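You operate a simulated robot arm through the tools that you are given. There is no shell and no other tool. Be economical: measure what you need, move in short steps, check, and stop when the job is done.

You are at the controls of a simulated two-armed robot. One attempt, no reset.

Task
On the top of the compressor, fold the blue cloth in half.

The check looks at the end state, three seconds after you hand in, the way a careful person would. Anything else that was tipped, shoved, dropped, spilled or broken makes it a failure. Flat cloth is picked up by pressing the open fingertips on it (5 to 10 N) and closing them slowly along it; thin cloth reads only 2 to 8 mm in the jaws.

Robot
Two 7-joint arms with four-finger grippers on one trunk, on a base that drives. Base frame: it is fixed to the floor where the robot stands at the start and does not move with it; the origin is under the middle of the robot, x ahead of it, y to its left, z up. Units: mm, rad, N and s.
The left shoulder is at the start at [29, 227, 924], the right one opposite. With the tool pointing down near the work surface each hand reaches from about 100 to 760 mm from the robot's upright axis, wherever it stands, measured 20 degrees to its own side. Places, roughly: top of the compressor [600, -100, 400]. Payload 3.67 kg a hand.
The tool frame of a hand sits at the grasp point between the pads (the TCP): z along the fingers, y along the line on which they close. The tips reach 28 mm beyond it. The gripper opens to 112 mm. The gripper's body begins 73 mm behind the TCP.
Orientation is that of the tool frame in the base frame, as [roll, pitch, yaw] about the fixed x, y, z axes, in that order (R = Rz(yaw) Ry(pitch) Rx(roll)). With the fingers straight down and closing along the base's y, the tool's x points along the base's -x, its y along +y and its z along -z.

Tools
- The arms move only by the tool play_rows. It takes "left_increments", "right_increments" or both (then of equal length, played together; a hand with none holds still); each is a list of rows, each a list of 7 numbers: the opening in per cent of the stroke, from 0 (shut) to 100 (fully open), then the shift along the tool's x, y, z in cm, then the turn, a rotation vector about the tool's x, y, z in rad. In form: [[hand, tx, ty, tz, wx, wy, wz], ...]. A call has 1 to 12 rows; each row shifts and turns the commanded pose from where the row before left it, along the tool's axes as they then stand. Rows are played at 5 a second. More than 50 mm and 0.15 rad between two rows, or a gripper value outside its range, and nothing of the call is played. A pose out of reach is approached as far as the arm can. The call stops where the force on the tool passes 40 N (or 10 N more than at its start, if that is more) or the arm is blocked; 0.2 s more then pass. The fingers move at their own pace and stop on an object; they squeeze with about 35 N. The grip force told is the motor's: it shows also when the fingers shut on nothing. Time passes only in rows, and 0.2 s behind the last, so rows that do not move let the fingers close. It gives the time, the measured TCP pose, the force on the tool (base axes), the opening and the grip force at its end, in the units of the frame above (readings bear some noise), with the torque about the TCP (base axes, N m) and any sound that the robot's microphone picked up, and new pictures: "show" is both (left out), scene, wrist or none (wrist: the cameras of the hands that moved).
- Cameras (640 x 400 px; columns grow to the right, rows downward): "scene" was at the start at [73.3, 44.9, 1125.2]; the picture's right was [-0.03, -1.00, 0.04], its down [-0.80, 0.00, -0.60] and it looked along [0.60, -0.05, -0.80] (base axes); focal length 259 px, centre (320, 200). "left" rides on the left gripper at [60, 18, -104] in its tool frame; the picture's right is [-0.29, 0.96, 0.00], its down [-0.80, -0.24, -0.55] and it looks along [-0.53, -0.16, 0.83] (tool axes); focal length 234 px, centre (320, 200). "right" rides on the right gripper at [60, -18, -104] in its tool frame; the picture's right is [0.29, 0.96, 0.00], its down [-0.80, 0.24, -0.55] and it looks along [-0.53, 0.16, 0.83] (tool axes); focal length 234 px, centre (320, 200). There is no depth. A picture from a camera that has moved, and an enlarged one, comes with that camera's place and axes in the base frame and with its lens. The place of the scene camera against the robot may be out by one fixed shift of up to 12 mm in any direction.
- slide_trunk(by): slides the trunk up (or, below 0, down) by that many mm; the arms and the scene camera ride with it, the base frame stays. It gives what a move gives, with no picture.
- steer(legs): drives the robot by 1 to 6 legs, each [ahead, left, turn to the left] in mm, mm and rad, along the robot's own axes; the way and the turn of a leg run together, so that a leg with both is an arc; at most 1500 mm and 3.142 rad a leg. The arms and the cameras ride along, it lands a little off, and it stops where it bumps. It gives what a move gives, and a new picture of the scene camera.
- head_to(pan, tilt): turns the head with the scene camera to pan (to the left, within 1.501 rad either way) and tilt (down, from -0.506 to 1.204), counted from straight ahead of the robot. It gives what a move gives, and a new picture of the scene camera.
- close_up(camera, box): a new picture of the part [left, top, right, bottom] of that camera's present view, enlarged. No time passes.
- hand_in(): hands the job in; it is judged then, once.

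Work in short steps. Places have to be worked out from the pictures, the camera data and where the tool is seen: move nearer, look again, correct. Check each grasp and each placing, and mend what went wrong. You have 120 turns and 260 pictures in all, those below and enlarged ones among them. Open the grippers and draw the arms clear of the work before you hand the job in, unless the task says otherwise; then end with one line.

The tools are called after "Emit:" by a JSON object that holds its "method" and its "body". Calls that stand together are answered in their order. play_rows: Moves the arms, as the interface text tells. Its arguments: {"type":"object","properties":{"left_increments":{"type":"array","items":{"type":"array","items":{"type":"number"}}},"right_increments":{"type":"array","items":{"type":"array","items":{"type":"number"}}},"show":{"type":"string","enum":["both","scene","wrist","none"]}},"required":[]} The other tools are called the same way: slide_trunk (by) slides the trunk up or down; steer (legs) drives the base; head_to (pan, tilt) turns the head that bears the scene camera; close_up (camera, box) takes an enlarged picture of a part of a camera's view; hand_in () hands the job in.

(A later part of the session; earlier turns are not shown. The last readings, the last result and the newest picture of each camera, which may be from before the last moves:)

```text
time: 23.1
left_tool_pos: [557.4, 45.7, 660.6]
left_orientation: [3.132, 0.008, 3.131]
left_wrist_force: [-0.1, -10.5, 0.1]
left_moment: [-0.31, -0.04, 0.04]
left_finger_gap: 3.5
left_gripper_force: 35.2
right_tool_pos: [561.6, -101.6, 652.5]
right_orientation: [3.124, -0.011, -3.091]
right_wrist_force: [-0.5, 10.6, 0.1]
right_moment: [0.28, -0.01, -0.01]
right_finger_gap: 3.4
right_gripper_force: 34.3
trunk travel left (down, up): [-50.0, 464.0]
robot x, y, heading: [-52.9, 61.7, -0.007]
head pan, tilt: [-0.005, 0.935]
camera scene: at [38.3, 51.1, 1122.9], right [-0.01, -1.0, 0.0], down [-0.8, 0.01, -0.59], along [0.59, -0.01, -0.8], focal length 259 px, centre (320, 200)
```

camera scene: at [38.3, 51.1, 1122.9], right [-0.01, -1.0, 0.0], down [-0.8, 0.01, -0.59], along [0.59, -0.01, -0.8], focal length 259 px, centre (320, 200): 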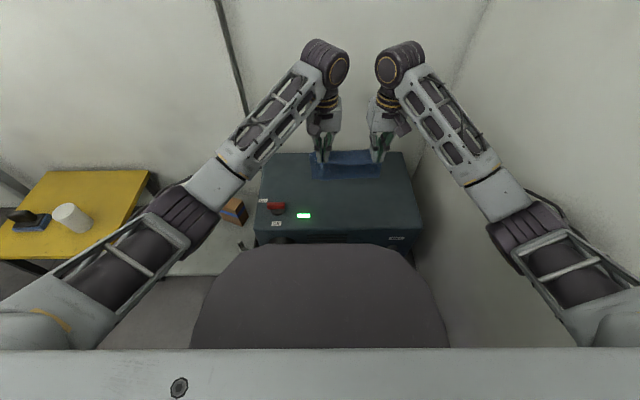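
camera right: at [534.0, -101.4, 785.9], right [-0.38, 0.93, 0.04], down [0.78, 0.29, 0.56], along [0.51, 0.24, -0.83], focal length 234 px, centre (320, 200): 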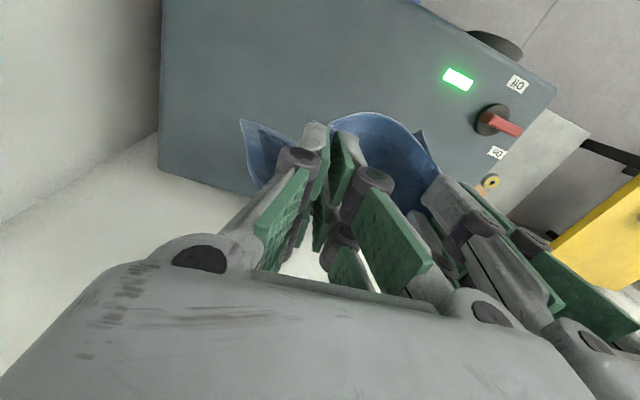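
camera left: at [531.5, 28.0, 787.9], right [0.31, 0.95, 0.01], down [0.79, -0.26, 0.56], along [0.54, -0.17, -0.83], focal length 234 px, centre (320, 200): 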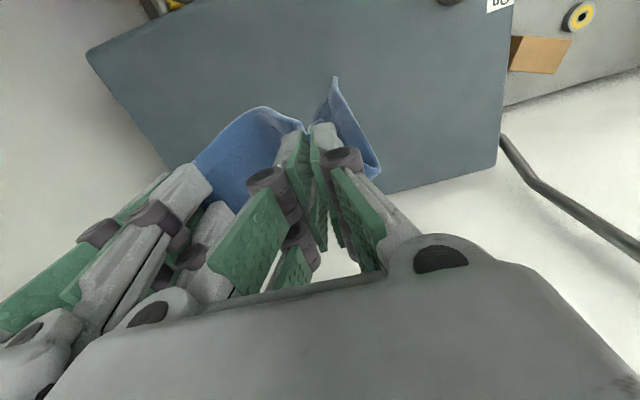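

Base straightened. I relax the sideways tension (10 N) by bringing the hands together 6 mm and lower both 50 mm.

Emit:
{"method": "play_rows", "body": {"left_increments": [[0, 0, -0.3, 0.5, 0, 0, 0], [0, 0, 0, 1, 0, 0, 0], [0, 0, 0, 1, 0, 0, 0], [0, 0, 0, 1, 0, 0, 0], [0, 0, 0, 1, 0, 0, 0.0], [0, 0, 0, 0.5, 0, 0, 0], [0, 0, 0, 0, 0, 0, 0]], "right_increments": [[0, 0, 0.3, 0.5, 0, 0, 0], [0, 0, 0, 1, 0, 0, 0], [0, 0, 0, 1, 0, 0, 0.0], [0, 0, 0, 1, 0, 0, 0], [0, 0, 0, 0.7, 0, 0, 0], [0, 0, 0, 0, 0, 0, 0], [0, 0, 0, 0, 0, 0, 0]], "show": "scene"}}

Emit:
{"method": "close_up", "body": {"camera": "scene", "box": [260, 110, 420, 210]}}

```text
time: 24.7
left_tool_pos: [557.4, 44.5, 610.1]
left_orientation: [3.132, 0.006, 3.132]
left_wrist_force: [0.7, -1.4, 0.1]
left_moment: [-0.07, 0.0, 0.03]
left_finger_gap: 3.4
left_gripper_force: 35.4
right_tool_pos: [562.0, -97.9, 611.6]
right_orientation: [3.124, -0.01, -3.092]
right_wrist_force: [-0.1, 1.9, 0.1]
right_moment: [0.07, 0.03, 0.0]
right_finger_gap: 3.5
right_gripper_force: 35.4
trunk travel left (down, up): [-50.0, 464.0]
robot x, y, heading: [-47.9, 64.0, -0.009]
head pan, tilt: [-0.005, 0.935]
camera scene: at [38.7, 51.4, 1122.9], right [-0.01, -1.0, 0.0], down [-0.81, 0.01, -0.59], along [0.59, -0.01, -0.81], focal length 259 px, centre (320, 200)
```

scene: 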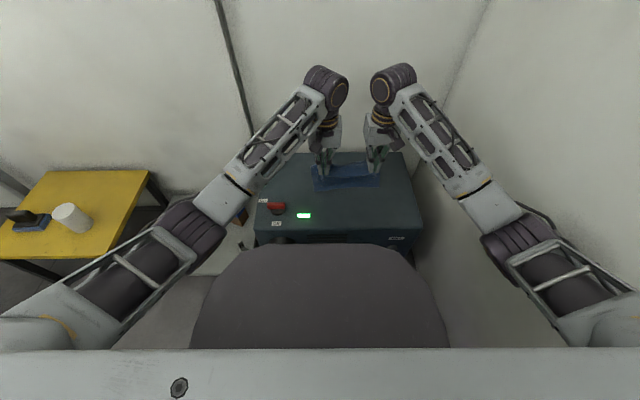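

```text
4.00 times, centred on (340, 160) of scene
camera zoom: at [38.7, 51.4, 1122.9], right [-0.01, -1.0, 0.0], down [-0.81, 0.01, -0.59], along [0.59, -0.01, -0.81], focal length 1037 px, centre (240, 360)
```

zoom: 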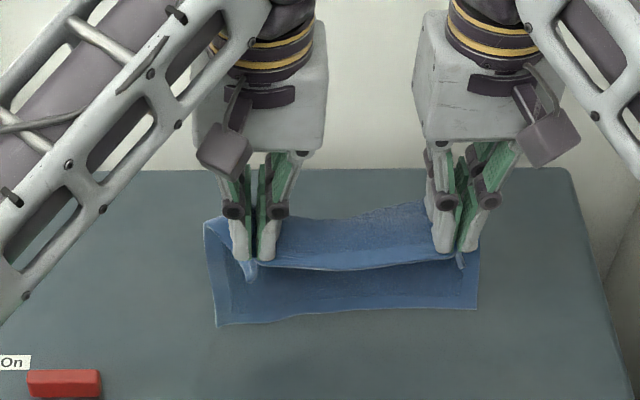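

The free edge hangs just above or at the surface, near x≈590–605. I lower 30 mm more while moving forward 25 mm.

Emit:
{"method": "play_rows", "body": {"left_increments": [[0, -0.3, 0, 0.7, 0, 0, 0], [0, -0.5, 0, 0.8, 0, 0, 0], [0, -0.8, 0, 0.8, 0, 0, 0], [0, -0.9, 0, 0.7, 0, 0, 0], [0, 0, 0, 0, 0, 0, 0]], "right_increments": [[0, -0.3, 0, 0.7, 0, 0, 0], [0, -0.5, 0, 0.8, 0, 0, 0], [0, -0.8, 0, 0.8, 0, 0, 0], [0, -0.9, 0, 0.7, 0, 0, 0], [0, 0, 0, 0, 0, 0, 0]], "show": "wrist"}}

Emit:
{"method": "close_up", "body": {"camera": "scene", "box": [260, 110, 420, 210]}}

```text
time: 25.9
left_tool_pos: [583.6, 43.1, 579.5]
left_orientation: [3.133, 0.006, 3.132]
left_wrist_force: [0.9, -0.3, -0.5]
left_moment: [-0.03, -0.02, 0.0]
left_finger_gap: 3.2
left_gripper_force: 35.0
right_tool_pos: [586.7, -97.1, 579.2]
right_orientation: [3.124, -0.011, -3.089]
right_wrist_force: [-0.3, 1.1, 0.9]
right_moment: [0.02, 0.0, -0.02]
right_finger_gap: 3.3
right_gripper_force: 34.8
trunk travel left (down, up): [-50.0, 464.0]
robot x, y, heading: [-53.8, 62.7, -0.008]
head pan, tilt: [-0.005, 0.935]
camera right: at [529.3, -118.5, 685.3], right [-0.34, 0.94, 0.02], down [0.79, 0.27, 0.55], along [0.51, 0.2, -0.83], focal length 234 px, centre (320, 200)
camera left: at [523.7, 60.6, 683.8], right [0.3, 0.95, 0.01], down [0.79, -0.25, 0.56], along [0.54, -0.16, -0.83], focal length 234 px, centre (320, 200)
```

right: 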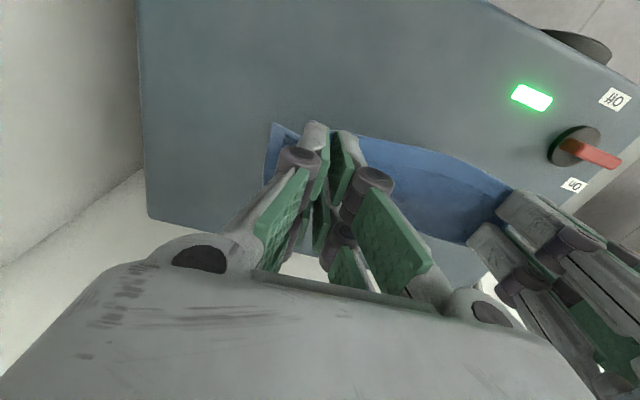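
left: 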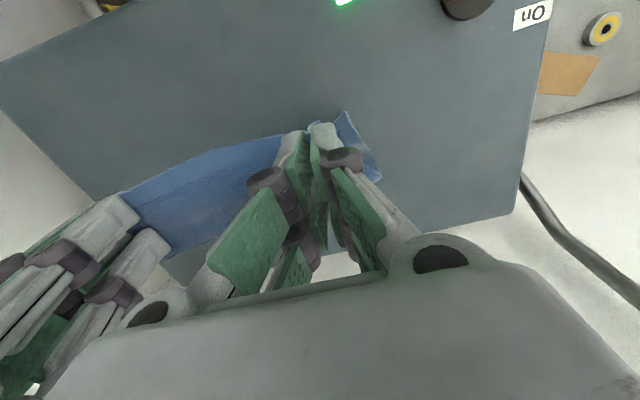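

```text
4.00 times, centred on (340, 160) of scene
camera zoom: at [38.6, 51.4, 1122.9], right [-0.01, -1.0, 0.0], down [-0.81, 0.01, -0.59], along [0.59, -0.01, -0.81], focal length 1037 px, centre (240, 360)
```

zoom: 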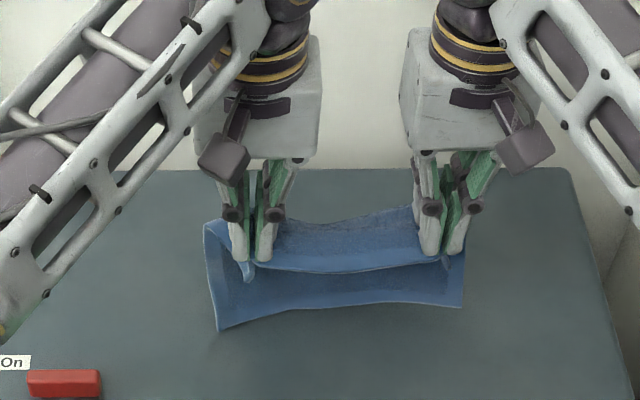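

I keep lowering and moving forward to lay the lower half.

Emit:
{"method": "play_rows", "body": {"left_increments": [[0, -0.8, 0, 0.8, 0, 0, 0], [0, -0.9, 0, 0.8, 0, 0, 0], [0, -1.0, 0, 0.7, 0, 0, 0], [0, -1.0, 0, 0.7, 0, 0, 0], [0, 0, 0, 0, 0, 0, 0]], "right_increments": [[0, -0.8, 0, 0.8, 0, 0, 0], [0, -0.9, 0, 0.8, 0, 0, 0], [0, -1.0, 0, 0.7, 0, 0, 0], [0, -1.0, 0, 0.7, 0, 0, 0], [0, 0, 0, 0, 0, 0, 0]], "show": "none"}}

Emit:
{"method": "close_up", "body": {"camera": "scene", "box": [260, 110, 420, 210]}}

Emit:
{"method": "close_up", "body": {"camera": "right", "box": [120, 40, 560, 315]}}

```text
time: 27.1
left_tool_pos: [620.3, 43.6, 551.3]
left_orientation: [3.133, 0.007, 3.131]
left_wrist_force: [0.4, 0.5, -0.1]
left_moment: [-0.03, 0.02, 0.0]
left_finger_gap: 3.6
left_gripper_force: 34.7
right_tool_pos: [623.5, -93.6, 550.3]
right_orientation: [3.125, -0.01, -3.092]
right_wrist_force: [-0.8, 0.4, 0.5]
right_moment: [0.04, 0.0, 0.02]
right_finger_gap: 3.4
right_gripper_force: 35.3
trunk travel left (down, up): [-50.0, 464.0]
robot x, y, heading: [-49.3, 57.5, -0.007]
head pan, tilt: [-0.005, 0.935]
```

```text
4.00 times, centred on (340, 160) of scene
camera zoom: at [38.6, 51.4, 1122.9], right [-0.01, -1.0, 0.0], down [-0.81, 0.01, -0.59], along [0.59, -0.01, -0.81], focal length 1037 px, centre (240, 360)
```

zoom: 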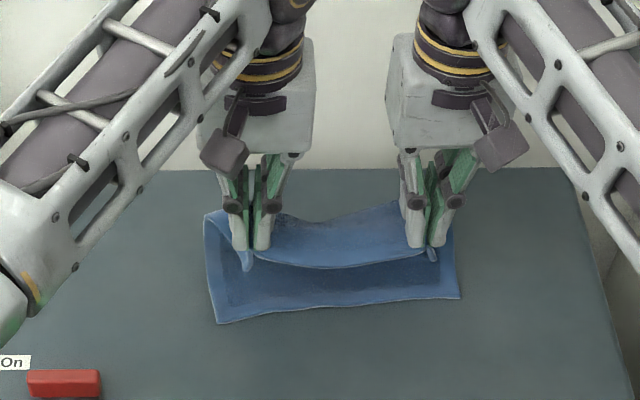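

```text
1.45 times, centred on (340, 178) of right
camera zoom: at [565.6, -116.0, 654.6], right [-0.34, 0.94, 0.02], down [0.79, 0.27, 0.55], along [0.51, 0.2, -0.83], focal length 341 px, centre (291, 233)
```

zoom: 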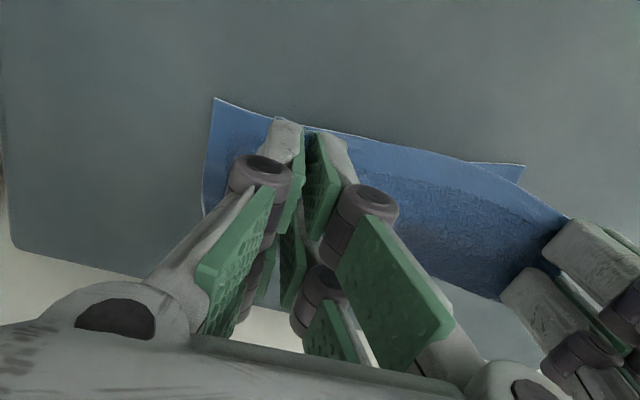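

The free edge now rests and nearly stays put (cam x≈582 left, 606 right, slightly skewed). I go on forward and down, right hand a little more to lessen the skew.

Emit:
{"method": "play_rows", "body": {"left_increments": [[0, -1.0, 0, 0.6, 0, 0, 0], [0, -1.0, 0, 0.6, 0, 0, 0], [0, -1.0, 0, 0.7, 0, 0, 0], [0, -0.8, 0, 0.7, 0, 0, 0], [0, 0, 0, 0, 0, 0, 0]], "right_increments": [[0, -1.1, 0, 0.6, 0, 0, 0], [0, -1.1, 0, 0.6, 0, 0, 0], [0, -1.1, 0, 0.7, 0, 0, 0], [0, -1.1, 0, 0.7, 0, 0, 0], [0, 0, 0, 0, 0, 0, 0]], "show": "none"}}

Emit:
{"method": "close_up", "body": {"camera": "scene", "box": [260, 110, 420, 210]}}

Emit:
{"method": "close_up", "body": {"camera": "right", "box": [120, 40, 560, 315]}}

Emit:
{"method": "close_up", "body": {"camera": "left", "box": [60, 40, 500, 315]}}

```text
time: 28.3
left_tool_pos: [658.8, 43.4, 523.5]
left_orientation: [3.132, 0.006, 3.131]
left_wrist_force: [-0.4, -0.1, -0.1]
left_moment: [0.0, 0.0, 0.01]
left_finger_gap: 3.2
left_gripper_force: 34.7
right_tool_pos: [668.0, -90.6, 524.3]
right_orientation: [3.123, -0.01, -3.093]
right_wrist_force: [0.4, -0.9, -0.1]
right_moment: [0.05, -0.01, 0.04]
right_finger_gap: 3.4
right_gripper_force: 35.0
trunk travel left (down, up): [-50.0, 464.0]
robot x, y, heading: [-47.4, 61.3, -0.01]
head pan, tilt: [-0.005, 0.935]
```

```text
4.00 times, centred on (340, 160) of scene
camera zoom: at [38.7, 51.4, 1122.9], right [-0.01, -1.0, 0.0], down [-0.81, 0.01, -0.59], along [0.59, -0.01, -0.81], focal length 1037 px, centre (240, 360)
```

zoom: 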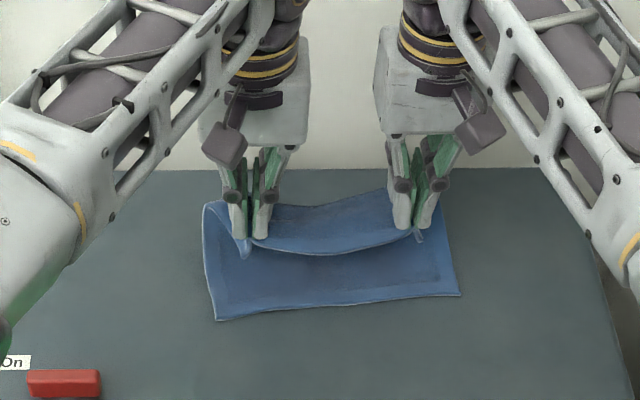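

```text
1.45 times, centred on (340, 178) of right
camera zoom: at [610.0, -113.6, 628.6], right [-0.34, 0.94, 0.02], down [0.79, 0.27, 0.55], along [0.51, 0.2, -0.83], focal length 341 px, centre (291, 233)
```

zoom: 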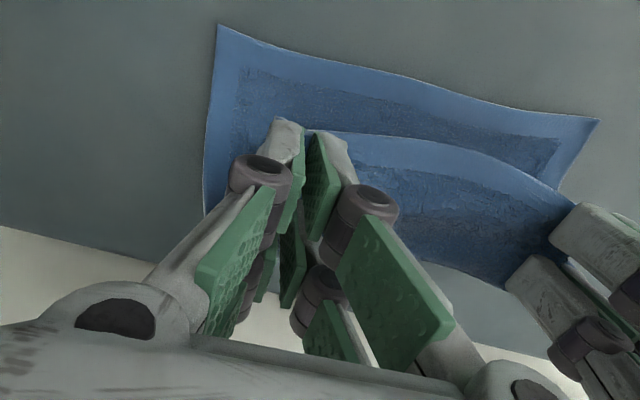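

```text
1.45 times, centred on (280, 178) of left
camera zoom: at [598.5, 60.7, 627.8], right [0.3, 0.95, 0.01], down [0.79, -0.25, 0.56], along [0.53, -0.16, -0.83], focal length 341 px, centre (378, 233)
```

zoom: 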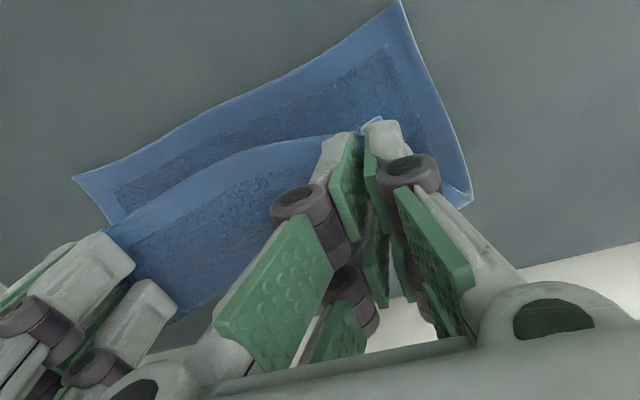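

This works nicely: the lower half lies flat with its free edge toward the robot. Now I bring the held hem down and back over that edge (left 36 mm back, right 29 mm, both about 50 mm down) and spread slightly.

Emit:
{"method": "play_rows", "body": {"left_increments": [[0, 0.3, 0.1, 0.6, 0, 0, 0], [0, 0.4, 0.1, 0.6, 0, 0, 0], [0, 0.5, 0.1, 0.6, 0, 0, 0], [0, 0.5, 0, 0.7, 0, 0, 0], [0, 0.6, 0, 0.7, 0, 0, 0], [0, 0.6, 0, 0.7, 0, 0, 0], [0, 0.7, 0, 0.6, 0, 0, 0], [0, 0, 0, 0, 0, 0, 0]], "right_increments": [[0, 0.2, -0.1, 0.6, 0, 0, 0], [0, 0.3, -0.1, 0.6, 0, 0, 0], [0, 0.4, -0.1, 0.6, 0, 0, 0], [0, 0.5, -0.1, 0.7, 0, 0, 0], [0, 0.5, 0, 0.7, 0, 0, 0], [0, 0.5, 0, 0.7, 0, 0, 0], [0, 0.5, 0, 0.6, 0, 0, 0], [0, 0, 0, 0, 0, 0, 0]], "show": "none"}}

Emit:
{"method": "close_up", "body": {"camera": "scene", "box": [260, 110, 420, 210]}}

Emit:
{"method": "close_up", "body": {"camera": "right", "box": [120, 40, 560, 315]}}

Emit:
{"method": "close_up", "body": {"camera": "left", "box": [60, 40, 500, 315]}}

```text
time: 30.1
left_tool_pos: [623.7, 48.3, 478.0]
left_orientation: [3.134, 0.009, 3.13]
left_wrist_force: [1.4, -4.6, 0.3]
left_moment: [-0.11, 0.01, 0.04]
left_finger_gap: 3.4
left_gripper_force: 35.5
right_tool_pos: [638.7, -95.4, 478.8]
right_orientation: [3.124, -0.012, -3.09]
right_wrist_force: [-0.6, 4.7, 0.2]
right_moment: [0.09, 0.05, 0.0]
right_finger_gap: 3.3
right_gripper_force: 35.3
trunk travel left (down, up): [-50.0, 464.0]
robot x, y, heading: [-49.9, 61.9, -0.011]
head pan, tilt: [-0.005, 0.935]
```

```text
4.00 times, centred on (340, 160) of scene
camera zoom: at [38.7, 51.4, 1122.9], right [-0.01, -1.0, 0.0], down [-0.81, 0.01, -0.59], along [0.59, -0.01, -0.81], focal length 1037 px, centre (240, 360)
```

zoom: 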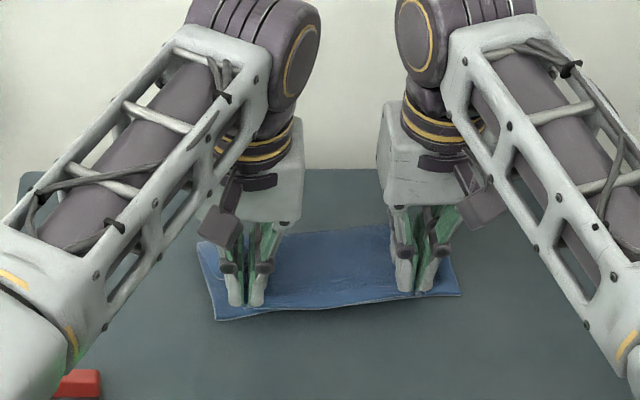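

```text
1.45 times, centred on (340, 178) of right
camera zoom: at [579.9, -118.2, 583.7], right [-0.34, 0.94, 0.02], down [0.79, 0.27, 0.55], along [0.51, 0.2, -0.83], focal length 341 px, centre (291, 233)
```

zoom: 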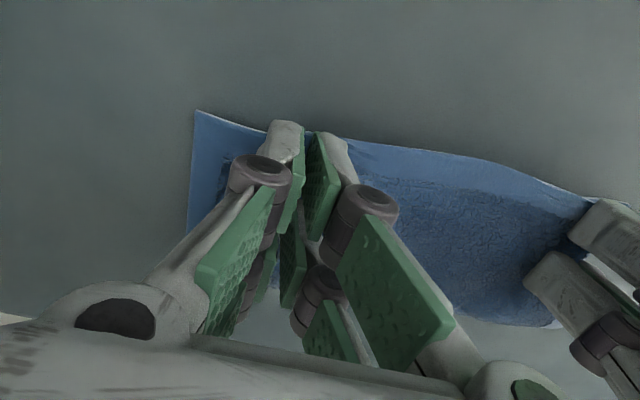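

```text
1.45 times, centred on (280, 178) of left
camera zoom: at [564.0, 64.3, 582.1], right [0.3, 0.95, 0.01], down [0.79, -0.25, 0.56], along [0.54, -0.16, -0.83], focal length 341 px, centre (378, 233)
```

zoom: 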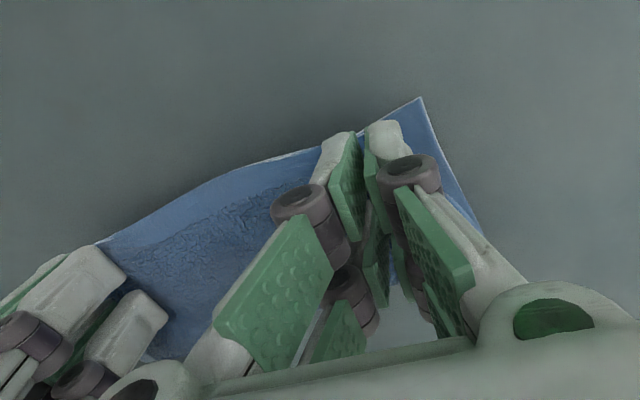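

The hem lies right over the lower edge. I lower 13 mm more, left 3 mm back, to just touch.

Emit:
{"method": "play_rows", "body": {"left_increments": [[0, 0.1, 0, 0.4, 0, 0, 0], [0, 0.1, 0, 0.4, 0, 0, 0], [0, 0.1, 0, 0.4, 0, 0, 0], [0, 0, 0, 0.1, 0, 0, 0], [0, 0, 0, 0, 0, 0, 0]], "right_increments": [[0, 0, 0, 0.4, 0, 0, 0], [0, 0, 0, 0.4, 0, 0, 0], [0, 0, 0, 0.4, 0, 0, 0], [0, 0, 0, 0.1, 0, 0, 0], [0, 0, 0, 0, 0, 0, 0]], "show": "none"}}

Emit:
{"method": "close_up", "body": {"camera": "scene", "box": [260, 110, 420, 210]}}

Emit:
{"method": "close_up", "body": {"camera": "left", "box": [60, 40, 500, 315]}}

```text
time: 31.3
left_tool_pos: [621.2, 47.6, 467.2]
left_orientation: [3.134, 0.008, 3.13]
left_wrist_force: [2.3, -5.2, 4.6]
left_moment: [-0.14, -0.09, 0.03]
left_finger_gap: 3.7
left_gripper_force: 35.2
right_tool_pos: [637.6, -95.5, 467.8]
right_orientation: [3.124, -0.009, -3.091]
right_wrist_force: [-0.9, 4.6, 3.1]
right_moment: [0.1, 0.04, -0.01]
right_finger_gap: 3.2
right_gripper_force: 34.9
trunk travel left (down, up): [-50.0, 464.0]
robot x, y, heading: [-48.2, 60.3, -0.007]
head pan, tilt: [-0.005, 0.935]
```

```text
4.00 times, centred on (340, 160) of scene
camera zoom: at [38.1, 51.4, 1123.0], right [-0.01, -1.0, 0.0], down [-0.8, 0.01, -0.59], along [0.59, -0.01, -0.8], focal length 1037 px, centre (240, 360)
```

zoom: 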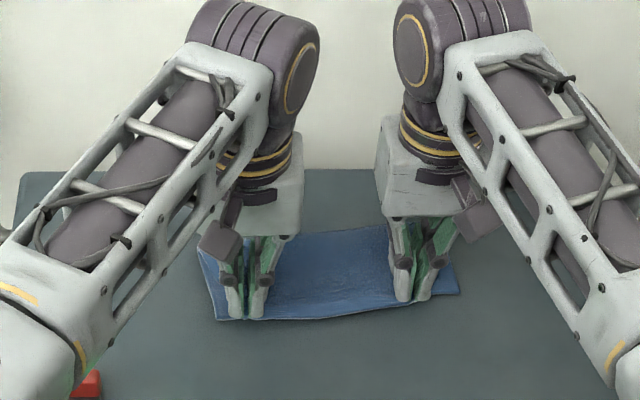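

```text
1.45 times, centred on (280, 178) of left
camera zoom: at [560.8, 64.2, 570.6], right [0.3, 0.95, 0.01], down [0.79, -0.25, 0.56], along [0.54, -0.16, -0.83], focal length 341 px, centre (378, 233)
```

zoom: 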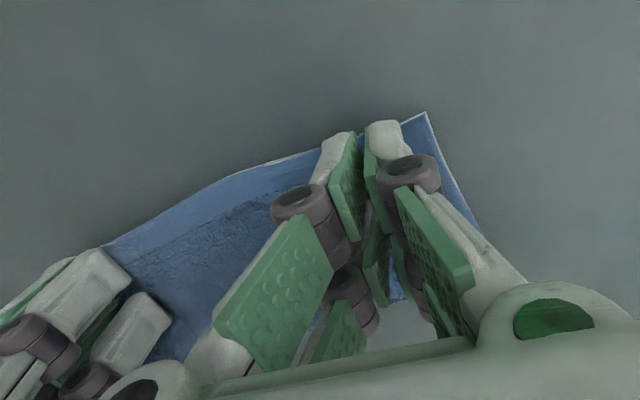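

Light contact (3–5 N) with the edges matching. I open both hands slowly to release the bunched hem flat, then check.

Emit:
{"method": "play_rows", "body": {"left_increments": [[3, 0, 0, -0.1, 0, 0, 0], [6, 0, 0, 0, 0, 0, 0], [10, 0, 0, 0, 0, 0, 0], [14, 0, 0, 0, 0, 0, 0], [18, 0, 0, 0, 0, 0, 0], [22, 0, 0, 0, 0, 0, 0], [22, 0, 0, 0, 0, 0, 0]], "right_increments": [[3, 0, 0, -0.1, 0, 0, 0], [6, 0, 0, 0, 0, 0, 0], [10, 0, 0, 0, 0, 0, 0], [14, 0, 0, 0, 0, 0, 0], [18, 0, 0, 0, 0, 0, 0], [22, 0, 0, 0, 0, 0, 0], [22, 0, 0, 0, 0, 0, 0]], "show": "none"}}

Emit:
{"method": "close_up", "body": {"camera": "scene", "box": [260, 110, 420, 210]}}

Emit:
{"method": "close_up", "body": {"camera": "left", "box": [60, 40, 500, 315]}}

Emit:
{"method": "close_up", "body": {"camera": "right", "box": [120, 40, 560, 315]}}

```text
time: 32.9
left_tool_pos: [620.3, 46.4, 467.0]
left_orientation: [3.134, 0.008, 3.131]
left_wrist_force: [0.3, -1.0, 1.9]
left_moment: [-0.01, 0.0, -0.01]
left_finger_gap: 23.9
left_gripper_force: 0.1
right_tool_pos: [637.6, -94.9, 468.5]
right_orientation: [3.124, -0.009, -3.091]
right_wrist_force: [0.7, 0.6, 0.1]
right_moment: [0.0, -0.04, 0.0]
right_finger_gap: 24.6
right_gripper_force: 0.0
trunk travel left (down, up): [-50.0, 464.0]
robot x, y, heading: [-47.3, 62.2, -0.008]
head pan, tilt: [-0.005, 0.935]
```

```text
4.00 times, centred on (340, 160) of scene
camera zoom: at [38.6, 51.4, 1122.9], right [-0.01, -1.0, 0.0], down [-0.81, 0.01, -0.59], along [0.59, -0.01, -0.81], focal length 1037 px, centre (240, 360)
```

zoom: 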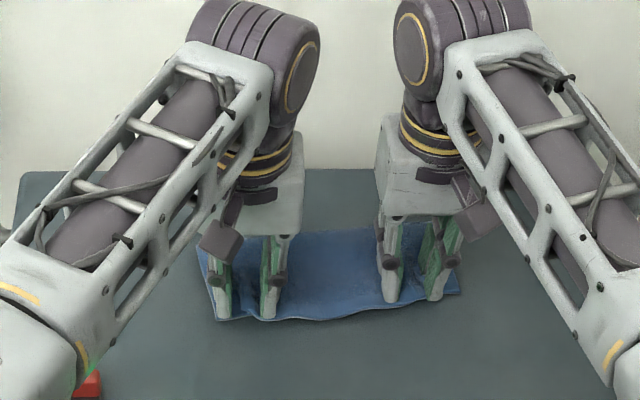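

```text
1.45 times, centred on (280, 178) of left
camera zoom: at [561.1, 64.0, 571.0], right [0.3, 0.95, 0.01], down [0.79, -0.25, 0.56], along [0.54, -0.16, -0.83], focal length 341 px, centre (378, 233)
```

zoom: 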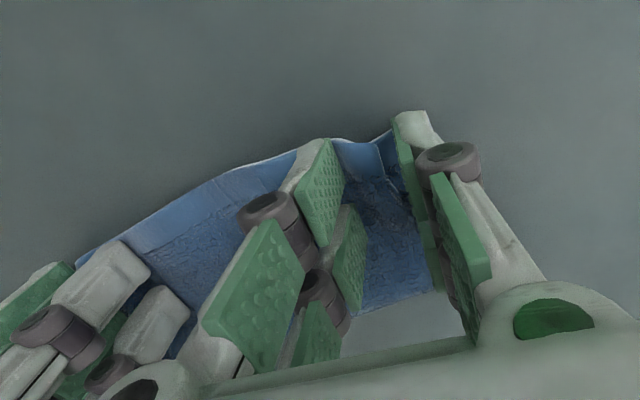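

```text
1.45 times, centred on (340, 178) of right
camera zoom: at [579.9, -118.3, 571.7], right [-0.34, 0.94, 0.02], down [0.79, 0.27, 0.55], along [0.51, 0.2, -0.83], focal length 341 px, centre (291, 233)
```

zoom: 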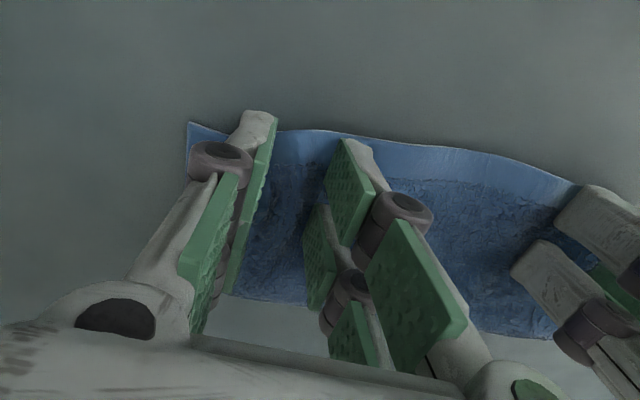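

Released; a small ridge remains at the left pinch. I lift both hands straight up 60 mm and look.

Emit:
{"method": "play_rows", "body": {"left_increments": [[22, 0, 0, -0.5, 0, 0, 0], [22, 0, 0, -1, 0, 0, 0], [22, 0, 0, -1.5, 0, 0, 0], [22, 0, 0, -1.5, 0, 0, 0], [22, 0, 0, -1.5, 0, 0, 0], [22, 0, 0, 0, 0, 0, 0]], "right_increments": [[22, 0, 0, -0.5, 0, 0, 0], [22, 0, 0, -1, 0, 0, 0], [22, 0, 0, -1.5, 0, 0, 0], [22, 0, 0, -1.5, 0, 0, 0], [22, 0, 0, -1.5, 0, 0, 0], [22, 0, 0, 0, 0, 0, 0]], "show": "wrist"}}

Emit:
{"method": "close_up", "body": {"camera": "scene", "box": [260, 110, 420, 210]}}

```text
time: 34.3
left_tool_pos: [620.0, 46.8, 527.7]
left_orientation: [3.132, 0.005, 3.131]
left_wrist_force: [0.3, 0.4, 0.1]
left_moment: [0.04, -0.01, 0.0]
left_finger_gap: 24.8
left_gripper_force: 0.1
right_tool_pos: [639.1, -95.5, 528.1]
right_orientation: [3.124, -0.01, -3.089]
right_wrist_force: [-1.0, 1.1, 0.6]
right_moment: [-0.01, -0.01, -0.02]
right_finger_gap: 24.5
right_gripper_force: 0.0
trunk travel left (down, up): [-50.0, 464.0]
robot x, y, heading: [-50.7, 60.9, -0.008]
head pan, tilt: [-0.005, 0.935]
camera right: at [580.5, -118.8, 632.6], right [-0.34, 0.94, 0.02], down [0.79, 0.27, 0.55], along [0.51, 0.2, -0.84], focal length 234 px, centre (320, 200)
camera left: at [560.3, 64.5, 631.3], right [0.3, 0.95, 0.01], down [0.79, -0.25, 0.56], along [0.53, -0.16, -0.83], focal length 234 px, centre (320, 200)
```

right: 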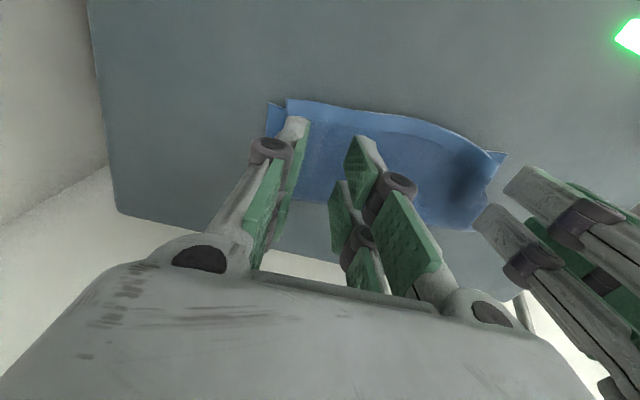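
left: 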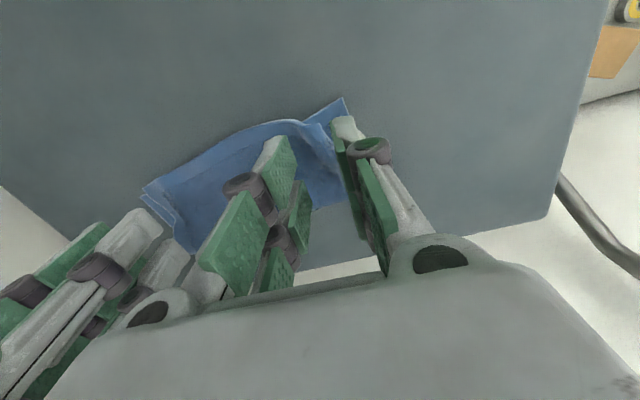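

```text
4.00 times, centred on (340, 160) of scene
camera zoom: at [38.8, 51.4, 1122.9], right [-0.01, -1.0, 0.0], down [-0.81, 0.01, -0.59], along [0.59, -0.01, -0.81], focal length 1037 px, centre (240, 360)
```

zoom: 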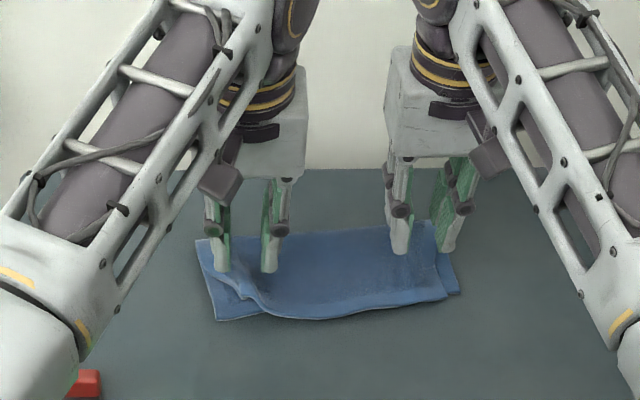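

The fold looks good; I draw both hands clear to see the whole cloth.

Emit:
{"method": "play_rows", "body": {"left_increments": [[22, 0, 1, -2, 0, 0, 0], [22, 1, 2, -2, 0, 0, 0], [22, 2, 2, -1, 0, 0, 0], [22, 3, 2, 0, 0, 0, 0], [22, 3, 2, 0, 0, 0, 0], [22, 3, 2, 0, 0, 0, 0], [22, 3, 2, 0, 0, 0, 0], [22, 3, 2, 0, 0, 0, 0], [22, 3, 1, 0, 0, 0, 0]], "right_increments": [[22, 0, -1, -2, 0, 0, 0], [22, 1, -1, -1, 0, 0, 0], [22, 2, -1, 0, 0, 0, 0], [22, 3, -1, 0, 0, 0, 0], [22, 3, -1, 0, 0, 0, 0], [22, 3, -1, 0, 0, 0, 0], [22, 3, -1, 0, 0, 0, 0], [22, 2, -1, 0, 0, 0, 0], [22, 2, -1, 0, 0, 0, 0]]}}

Emit:
{"method": "close_up", "body": {"camera": "scene", "box": [280, 130, 410, 211]}}

```text
time: 36.5
left_tool_pos: [413.0, 237.7, 577.2]
left_orientation: [3.138, 0.012, -3.113]
left_wrist_force: [-0.8, 0.5, 0.7]
left_moment: [0.0, -0.07, 0.0]
left_finger_gap: 24.5
left_gripper_force: 0.1
right_tool_pos: [472.5, -141.6, 564.8]
right_orientation: [3.091, -0.003, -3.038]
right_wrist_force: [0.2, -0.4, 0.5]
right_moment: [-0.03, -0.01, -0.01]
right_finger_gap: 24.6
right_gripper_force: 0.0
trunk travel left (down, up): [-50.0, 464.0]
robot x, y, heading: [-41.2, 72.3, 0.032]
head pan, tilt: [-0.005, 0.935]
stopped in row 9 (left hand): the arm was blocked; the commanded pose is now the measured one
camera scene: at [47.4, 70.2, 1123.9], right [0.03, -1.0, 0.01], down [-0.8, -0.03, -0.59], along [0.59, 0.01, -0.8], focal length 259 px, centre (320, 200)
camera right: at [414.9, -171.0, 666.1], right [-0.39, 0.92, 0.05], down [0.77, 0.29, 0.56], along [0.5, 0.26, -0.83], focal length 234 px, centre (320, 200)
camera left: at [352.9, 254.5, 681.2], right [0.26, 0.97, 0.01], down [0.8, -0.22, 0.56], along [0.54, -0.14, -0.83], focal length 234 px, centre (320, 200)
```

scene: 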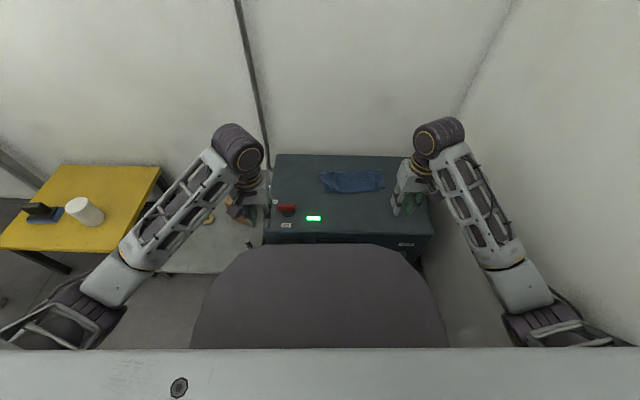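
right: 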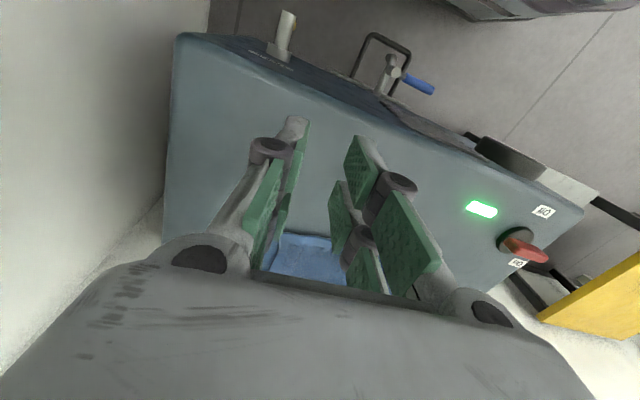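
left: 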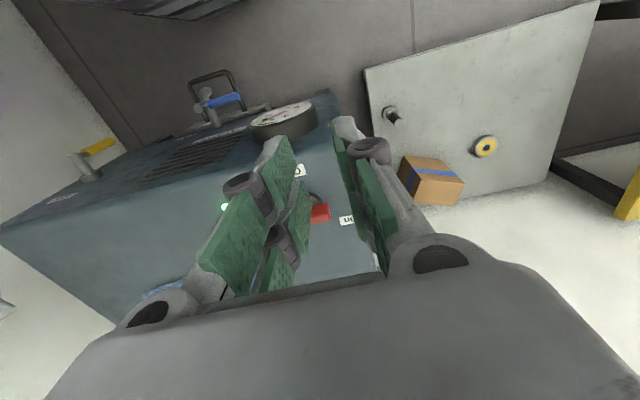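

```text
4.92 times, centred on (345, 170) of scene
camera zoom: at [47.4, 70.2, 1123.9], right [0.03, -1.0, 0.01], down [-0.8, -0.03, -0.59], along [0.59, 0.01, -0.8], focal length 1276 px, centre (197, 345)
```

zoom: 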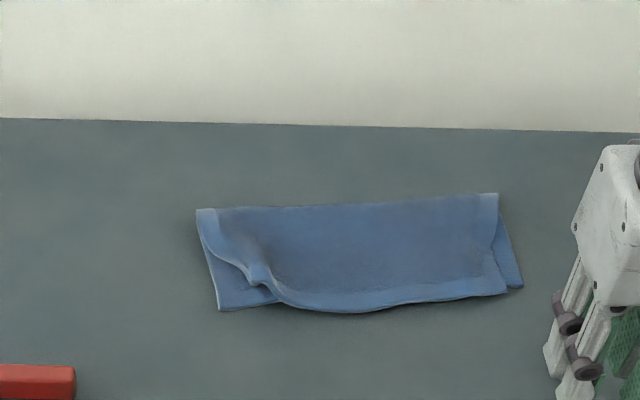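

The fold is good except the upper layer's left corner is bunched about 40 mm inward, leaving the lower left corner exposed. The base also got turned by the elbow/wall contact, so I shift it left and square up first.

Emit:
{"method": "steer", "body": {"legs": [[0, 40, 0], [0, 0, -0.035]]}}

Emit:
{"method": "close_up", "body": {"camera": "scene", "box": [300, 130, 430, 211]}}

```text
time: 37.8
left_tool_pos: [419.8, 257.0, 575.4]
left_orientation: [3.131, 0.005, 3.131]
left_wrist_force: [0.0, 0.0, 0.2]
left_moment: [0.01, -0.02, -0.03]
left_finger_gap: 24.8
left_gripper_force: 0.0
right_tool_pos: [462.4, -131.8, 558.0]
right_orientation: [3.092, -0.008, -3.08]
right_wrist_force: [0.4, 1.2, -0.4]
right_moment: [-0.02, 0.01, 0.02]
right_finger_gap: 24.8
right_gripper_force: 0.1
trunk travel left (down, up): [-50.0, 464.0]
robot x, y, heading: [-38.7, 104.2, -0.007]
head pan, tilt: [-0.005, 0.935]
camera scene: at [48.8, 98.4, 1122.9], right [-0.01, -1.0, 0.0], down [-0.81, 0.01, -0.59], along [0.59, -0.01, -0.81], focal length 259 px, centre (320, 200)
```

scene: 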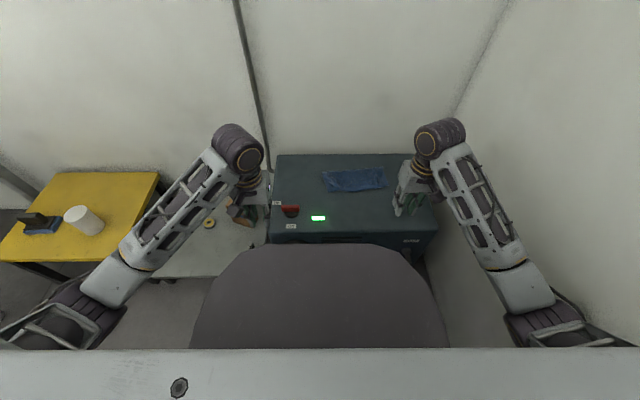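

```text
4.92 times, centred on (365, 170) of scene
camera zoom: at [48.8, 98.4, 1122.9], right [-0.01, -1.0, 0.0], down [-0.81, 0.01, -0.59], along [0.59, -0.01, -0.81], focal length 1276 px, centre (98, 345)
```

zoom: 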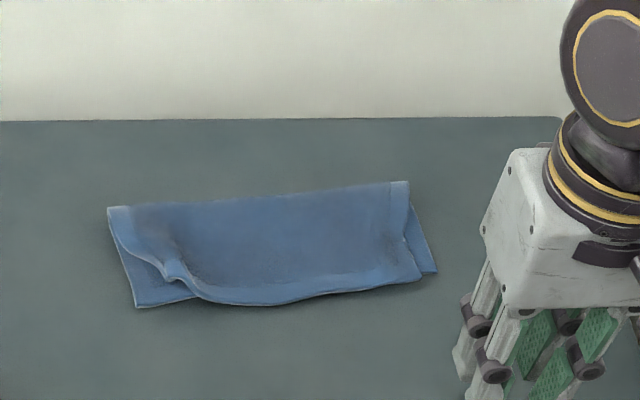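

The ridge sits at about where the left hand released it (arm frame ≈ [619, 46]). I return the left hand above it to pinch the ridge and pull the corner out.

Emit:
{"method": "play_rows", "body": {"left_increments": [[22, -2.5, -2.6, 0, 0, 0, 0], [22, -2.5, -2.6, 0, 0, 0, 0], [22, -2.5, -2.6, 0, 0, 0, 0], [22, -2.5, -2.6, 0.5, 0, 0, 0], [22, -2.5, -2.6, 1, 0, 0, 0], [22, -2.5, -2.6, 1.5, 0, 0, 0], [22, -2.5, -2.6, 1.5, 0, 0, 0], [22, -2.5, -2.7, 2, 0, 0, 0], [22, 0, 0, 1, 0, 0, 0], [22, 0, 0, 0, 0, 0, 0]], "show": "wrist"}}

Emit:
{"method": "close_up", "body": {"camera": "scene", "box": [300, 130, 430, 211]}}

```text
time: 40.0
left_tool_pos: [617.8, 46.0, 501.0]
left_orientation: [3.133, 0.006, 3.128]
left_wrist_force: [-0.4, 0.4, 0.5]
left_moment: [0.02, 0.0, 0.03]
left_finger_gap: 24.7
left_gripper_force: 0.0
right_tool_pos: [462.5, -130.5, 558.4]
right_orientation: [3.092, -0.008, -3.08]
right_wrist_force: [-0.2, -0.6, -1.0]
right_moment: [0.0, 0.01, -0.03]
right_finger_gap: 24.5
right_gripper_force: 0.0
trunk travel left (down, up): [-50.0, 464.0]
robot x, y, heading: [-39.6, 105.3, -0.008]
head pan, tilt: [-0.005, 0.935]
camera left: at [557.2, 62.9, 604.4], right [0.3, 0.95, 0.01], down [0.79, -0.25, 0.56], along [0.54, -0.16, -0.83], focal length 234 px, centre (320, 200)
```

left: 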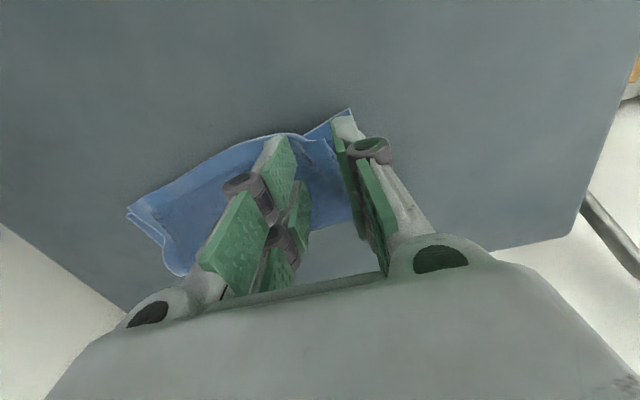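

```text
4.92 times, centred on (365, 170) of scene
camera zoom: at [48.8, 98.2, 1122.9], right [-0.01, -1.0, 0.0], down [-0.81, 0.01, -0.59], along [0.59, -0.01, -0.81], focal length 1276 px, centre (98, 345)
```

zoom: 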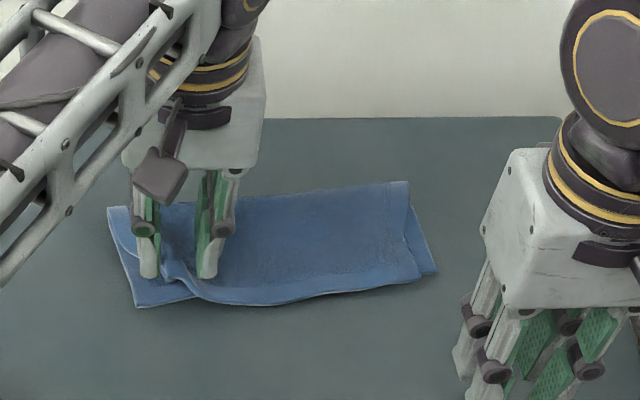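

The ridge lies between the fingers. I lower 32 mm, near touching, and close slowly on the ridge.

Emit:
{"method": "play_rows", "body": {"left_increments": [[22, 0, 0, 1, 0, 0, 0], [22, 0, 0, 1, 0, 0, 0], [22, 0, 0, 0.7, 0, 0, 0], [22, 0, 0, 0.5, 0, 0, 0], [18, 0, 0, 0, 0, 0, 0], [14, 0, 0, 0, 0, 0, 0], [10, 0, 0, 0, 0, 0, 0], [6, 0, 0, 0, 0, 0, 0], [2, 0, 0, 0, 0, 0, 0], [0, 0, 0, 0, 0, 0, 0], [0, 0, 0, 0, 0, 0, 0]], "show": "wrist"}}

Emit:
{"method": "close_up", "body": {"camera": "scene", "box": [300, 130, 430, 211]}}

```text
time: 42.4
left_tool_pos: [618.7, 46.5, 468.8]
left_orientation: [3.133, 0.008, 3.131]
left_wrist_force: [-0.2, 0.3, -0.2]
left_moment: [0.02, 0.0, -0.03]
left_finger_gap: 4.4
left_gripper_force: 34.7
right_tool_pos: [461.8, -130.3, 557.9]
right_orientation: [3.091, -0.008, -3.078]
right_wrist_force: [-0.4, 0.7, 1.3]
right_moment: [0.01, 0.03, 0.0]
right_finger_gap: 24.6
right_gripper_force: 0.0
trunk travel left (down, up): [-50.0, 464.0]
robot x, y, heading: [-43.2, 107.8, -0.012]
head pan, tilt: [-0.005, 0.935]
camera left: at [559.3, 63.6, 572.1], right [0.3, 0.95, 0.01], down [0.79, -0.25, 0.56], along [0.54, -0.16, -0.83], focal length 234 px, centre (320, 200)
```

left: 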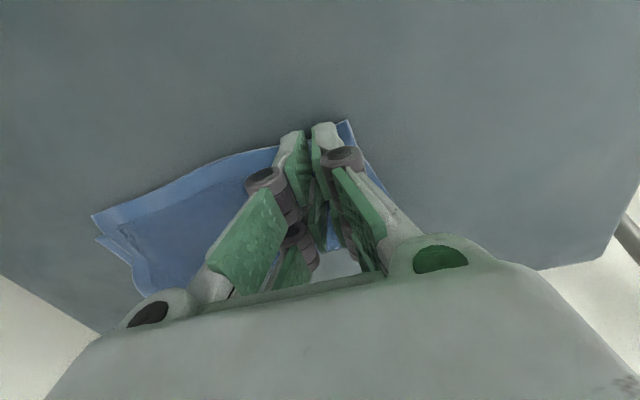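

```text
4.92 times, centred on (365, 170) of scene
camera zoom: at [48.8, 98.2, 1122.9], right [-0.01, -1.0, 0.0], down [-0.81, 0.01, -0.59], along [0.59, -0.01, -0.81], focal length 1276 px, centre (98, 345)
```

zoom: 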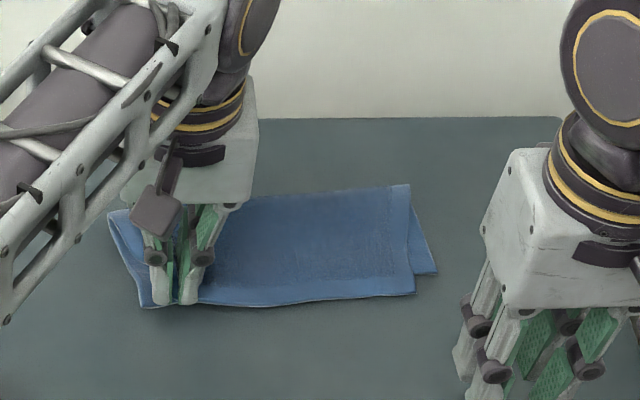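

The left hand holds the top layer's corner ridge (4.4 mm) and the hem is straight. The top layer is short by about 20 mm on the right, so I bring the right hand above its top-right corner to spread both together.

Emit:
{"method": "play_rows", "body": {"right_increments": [[22, -2.4, 0.35, 0, 0.025, 0, 0], [22, -2.4, 0.35, 0, 0.025, 0, 0], [22, -2.4, 0.35, 0.3, 0, 0, 0], [22, -2.4, 0.35, 1, 0, 0, 0], [22, -2.4, 0.35, 1.5, 0, 0, 0], [22, -2.4, 0.35, 1.5, 0, 0, 0], [22, -2.4, 0.35, 1.5, 0, 0, 0], [22, 0, 0, 0, 0, 0, 0]], "show": "wrist"}}

Emit:
{"method": "close_up", "body": {"camera": "scene", "box": [300, 130, 430, 211]}}

```text
time: 44.2
left_tool_pos: [617.9, 46.2, 467.4]
left_orientation: [3.134, 0.006, 3.13]
left_wrist_force: [0.4, -0.1, -1.0]
left_moment: [0.05, -0.03, -0.01]
left_finger_gap: 4.5
left_gripper_force: 34.7
right_tool_pos: [627.5, -97.3, 500.5]
right_orientation: [-3.141, -0.009, -3.082]
right_wrist_force: [-0.1, -0.1, -0.6]
right_moment: [0.03, -0.01, 0.0]
right_finger_gap: 24.8
right_gripper_force: 0.0
trunk travel left (down, up): [-50.0, 464.0]
robot x, y, heading: [-36.4, 108.4, -0.006]
head pan, tilt: [-0.005, 0.935]
camera right: at [570.3, -118.4, 604.1], right [-0.35, 0.94, 0.0], down [0.79, 0.29, 0.55], along [0.51, 0.19, -0.84], focal length 234 px, centre (320, 200)
```

right: 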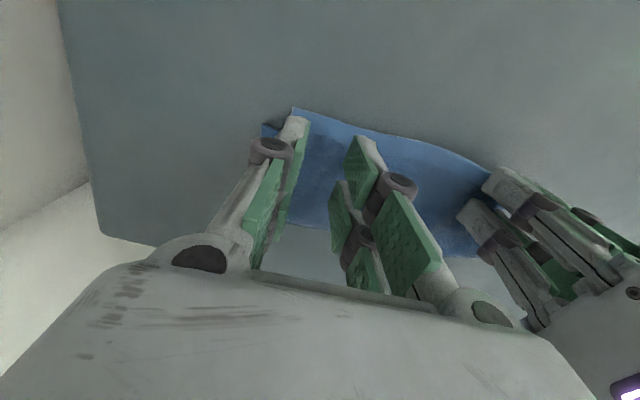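

```text
4.92 times, centred on (365, 170) of scene
camera zoom: at [48.8, 98.2, 1122.9], right [-0.01, -1.0, 0.0], down [-0.81, 0.01, -0.59], along [0.59, -0.01, -0.81], focal length 1276 px, centre (98, 345)
```

zoom: 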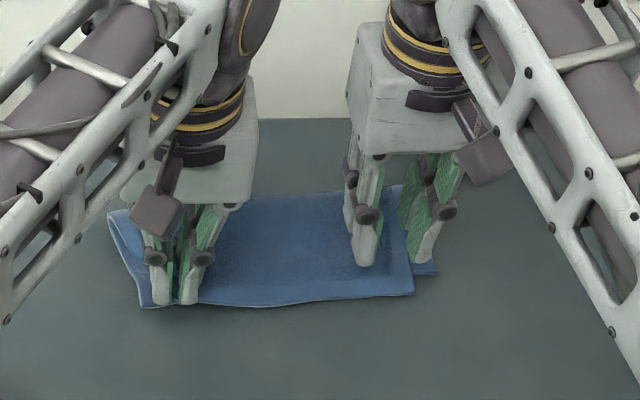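

The outer finger would land just off the top layer; I shift 13 mm inward and lower to near contact.

Emit:
{"method": "play_rows", "body": {"right_increments": [[22, 0, 0.6, 0.5, 0, 0, 0], [22, 0, 0.7, 0.8, 0, 0, 0], [22, 0, 0, 1, 0, 0, 0], [22, 0, 0, 0.8, 0, 0, 0], [22, 0, 0, 0.3, 0, 0, 0], [22, 0, 0, 0.2, 0, 0, 0], [22, 0, 0, 0, 0, 0, 0]], "show": "wrist"}}

Emit:
{"method": "close_up", "body": {"camera": "scene", "box": [300, 130, 430, 211]}}

```text
time: 45.8
left_tool_pos: [619.4, 46.3, 469.4]
left_orientation: [3.134, 0.008, 3.13]
left_wrist_force: [0.3, 0.6, 0.2]
left_moment: [0.03, -0.04, -0.02]
left_finger_gap: 4.6
left_gripper_force: 34.7
right_tool_pos: [626.9, -82.7, 463.8]
right_orientation: [3.141, -0.007, -3.08]
right_wrist_force: [0.8, -0.8, 4.1]
right_moment: [0.0, -0.05, -0.06]
right_finger_gap: 24.4
right_gripper_force: 0.0
trunk travel left (down, up): [-50.0, 464.0]
robot x, y, heading: [-41.2, 106.7, -0.007]
head pan, tilt: [-0.005, 0.935]
camera right: at [569.4, -104.9, 568.7], right [-0.35, 0.94, 0.0], down [0.79, 0.29, 0.55], along [0.51, 0.19, -0.84], focal length 234 px, centre (320, 200)
```

right: 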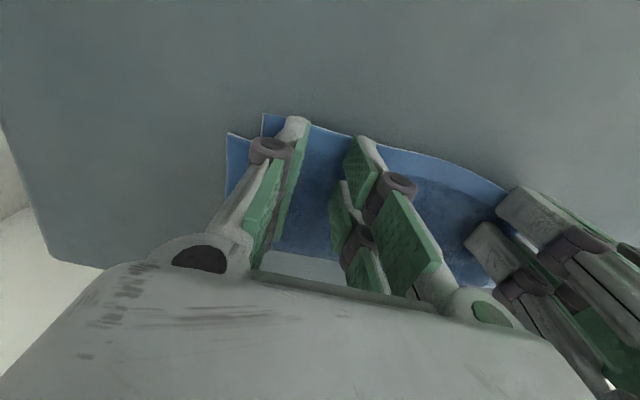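

```text
4.92 times, centred on (365, 170) of scene
camera zoom: at [48.5, 98.3, 1122.9], right [-0.01, -1.0, 0.0], down [-0.8, 0.01, -0.59], along [0.59, -0.01, -0.8], focal length 1276 px, centre (98, 345)
```

zoom: 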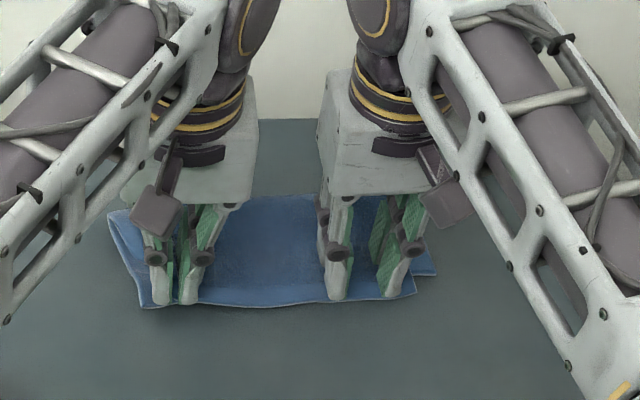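

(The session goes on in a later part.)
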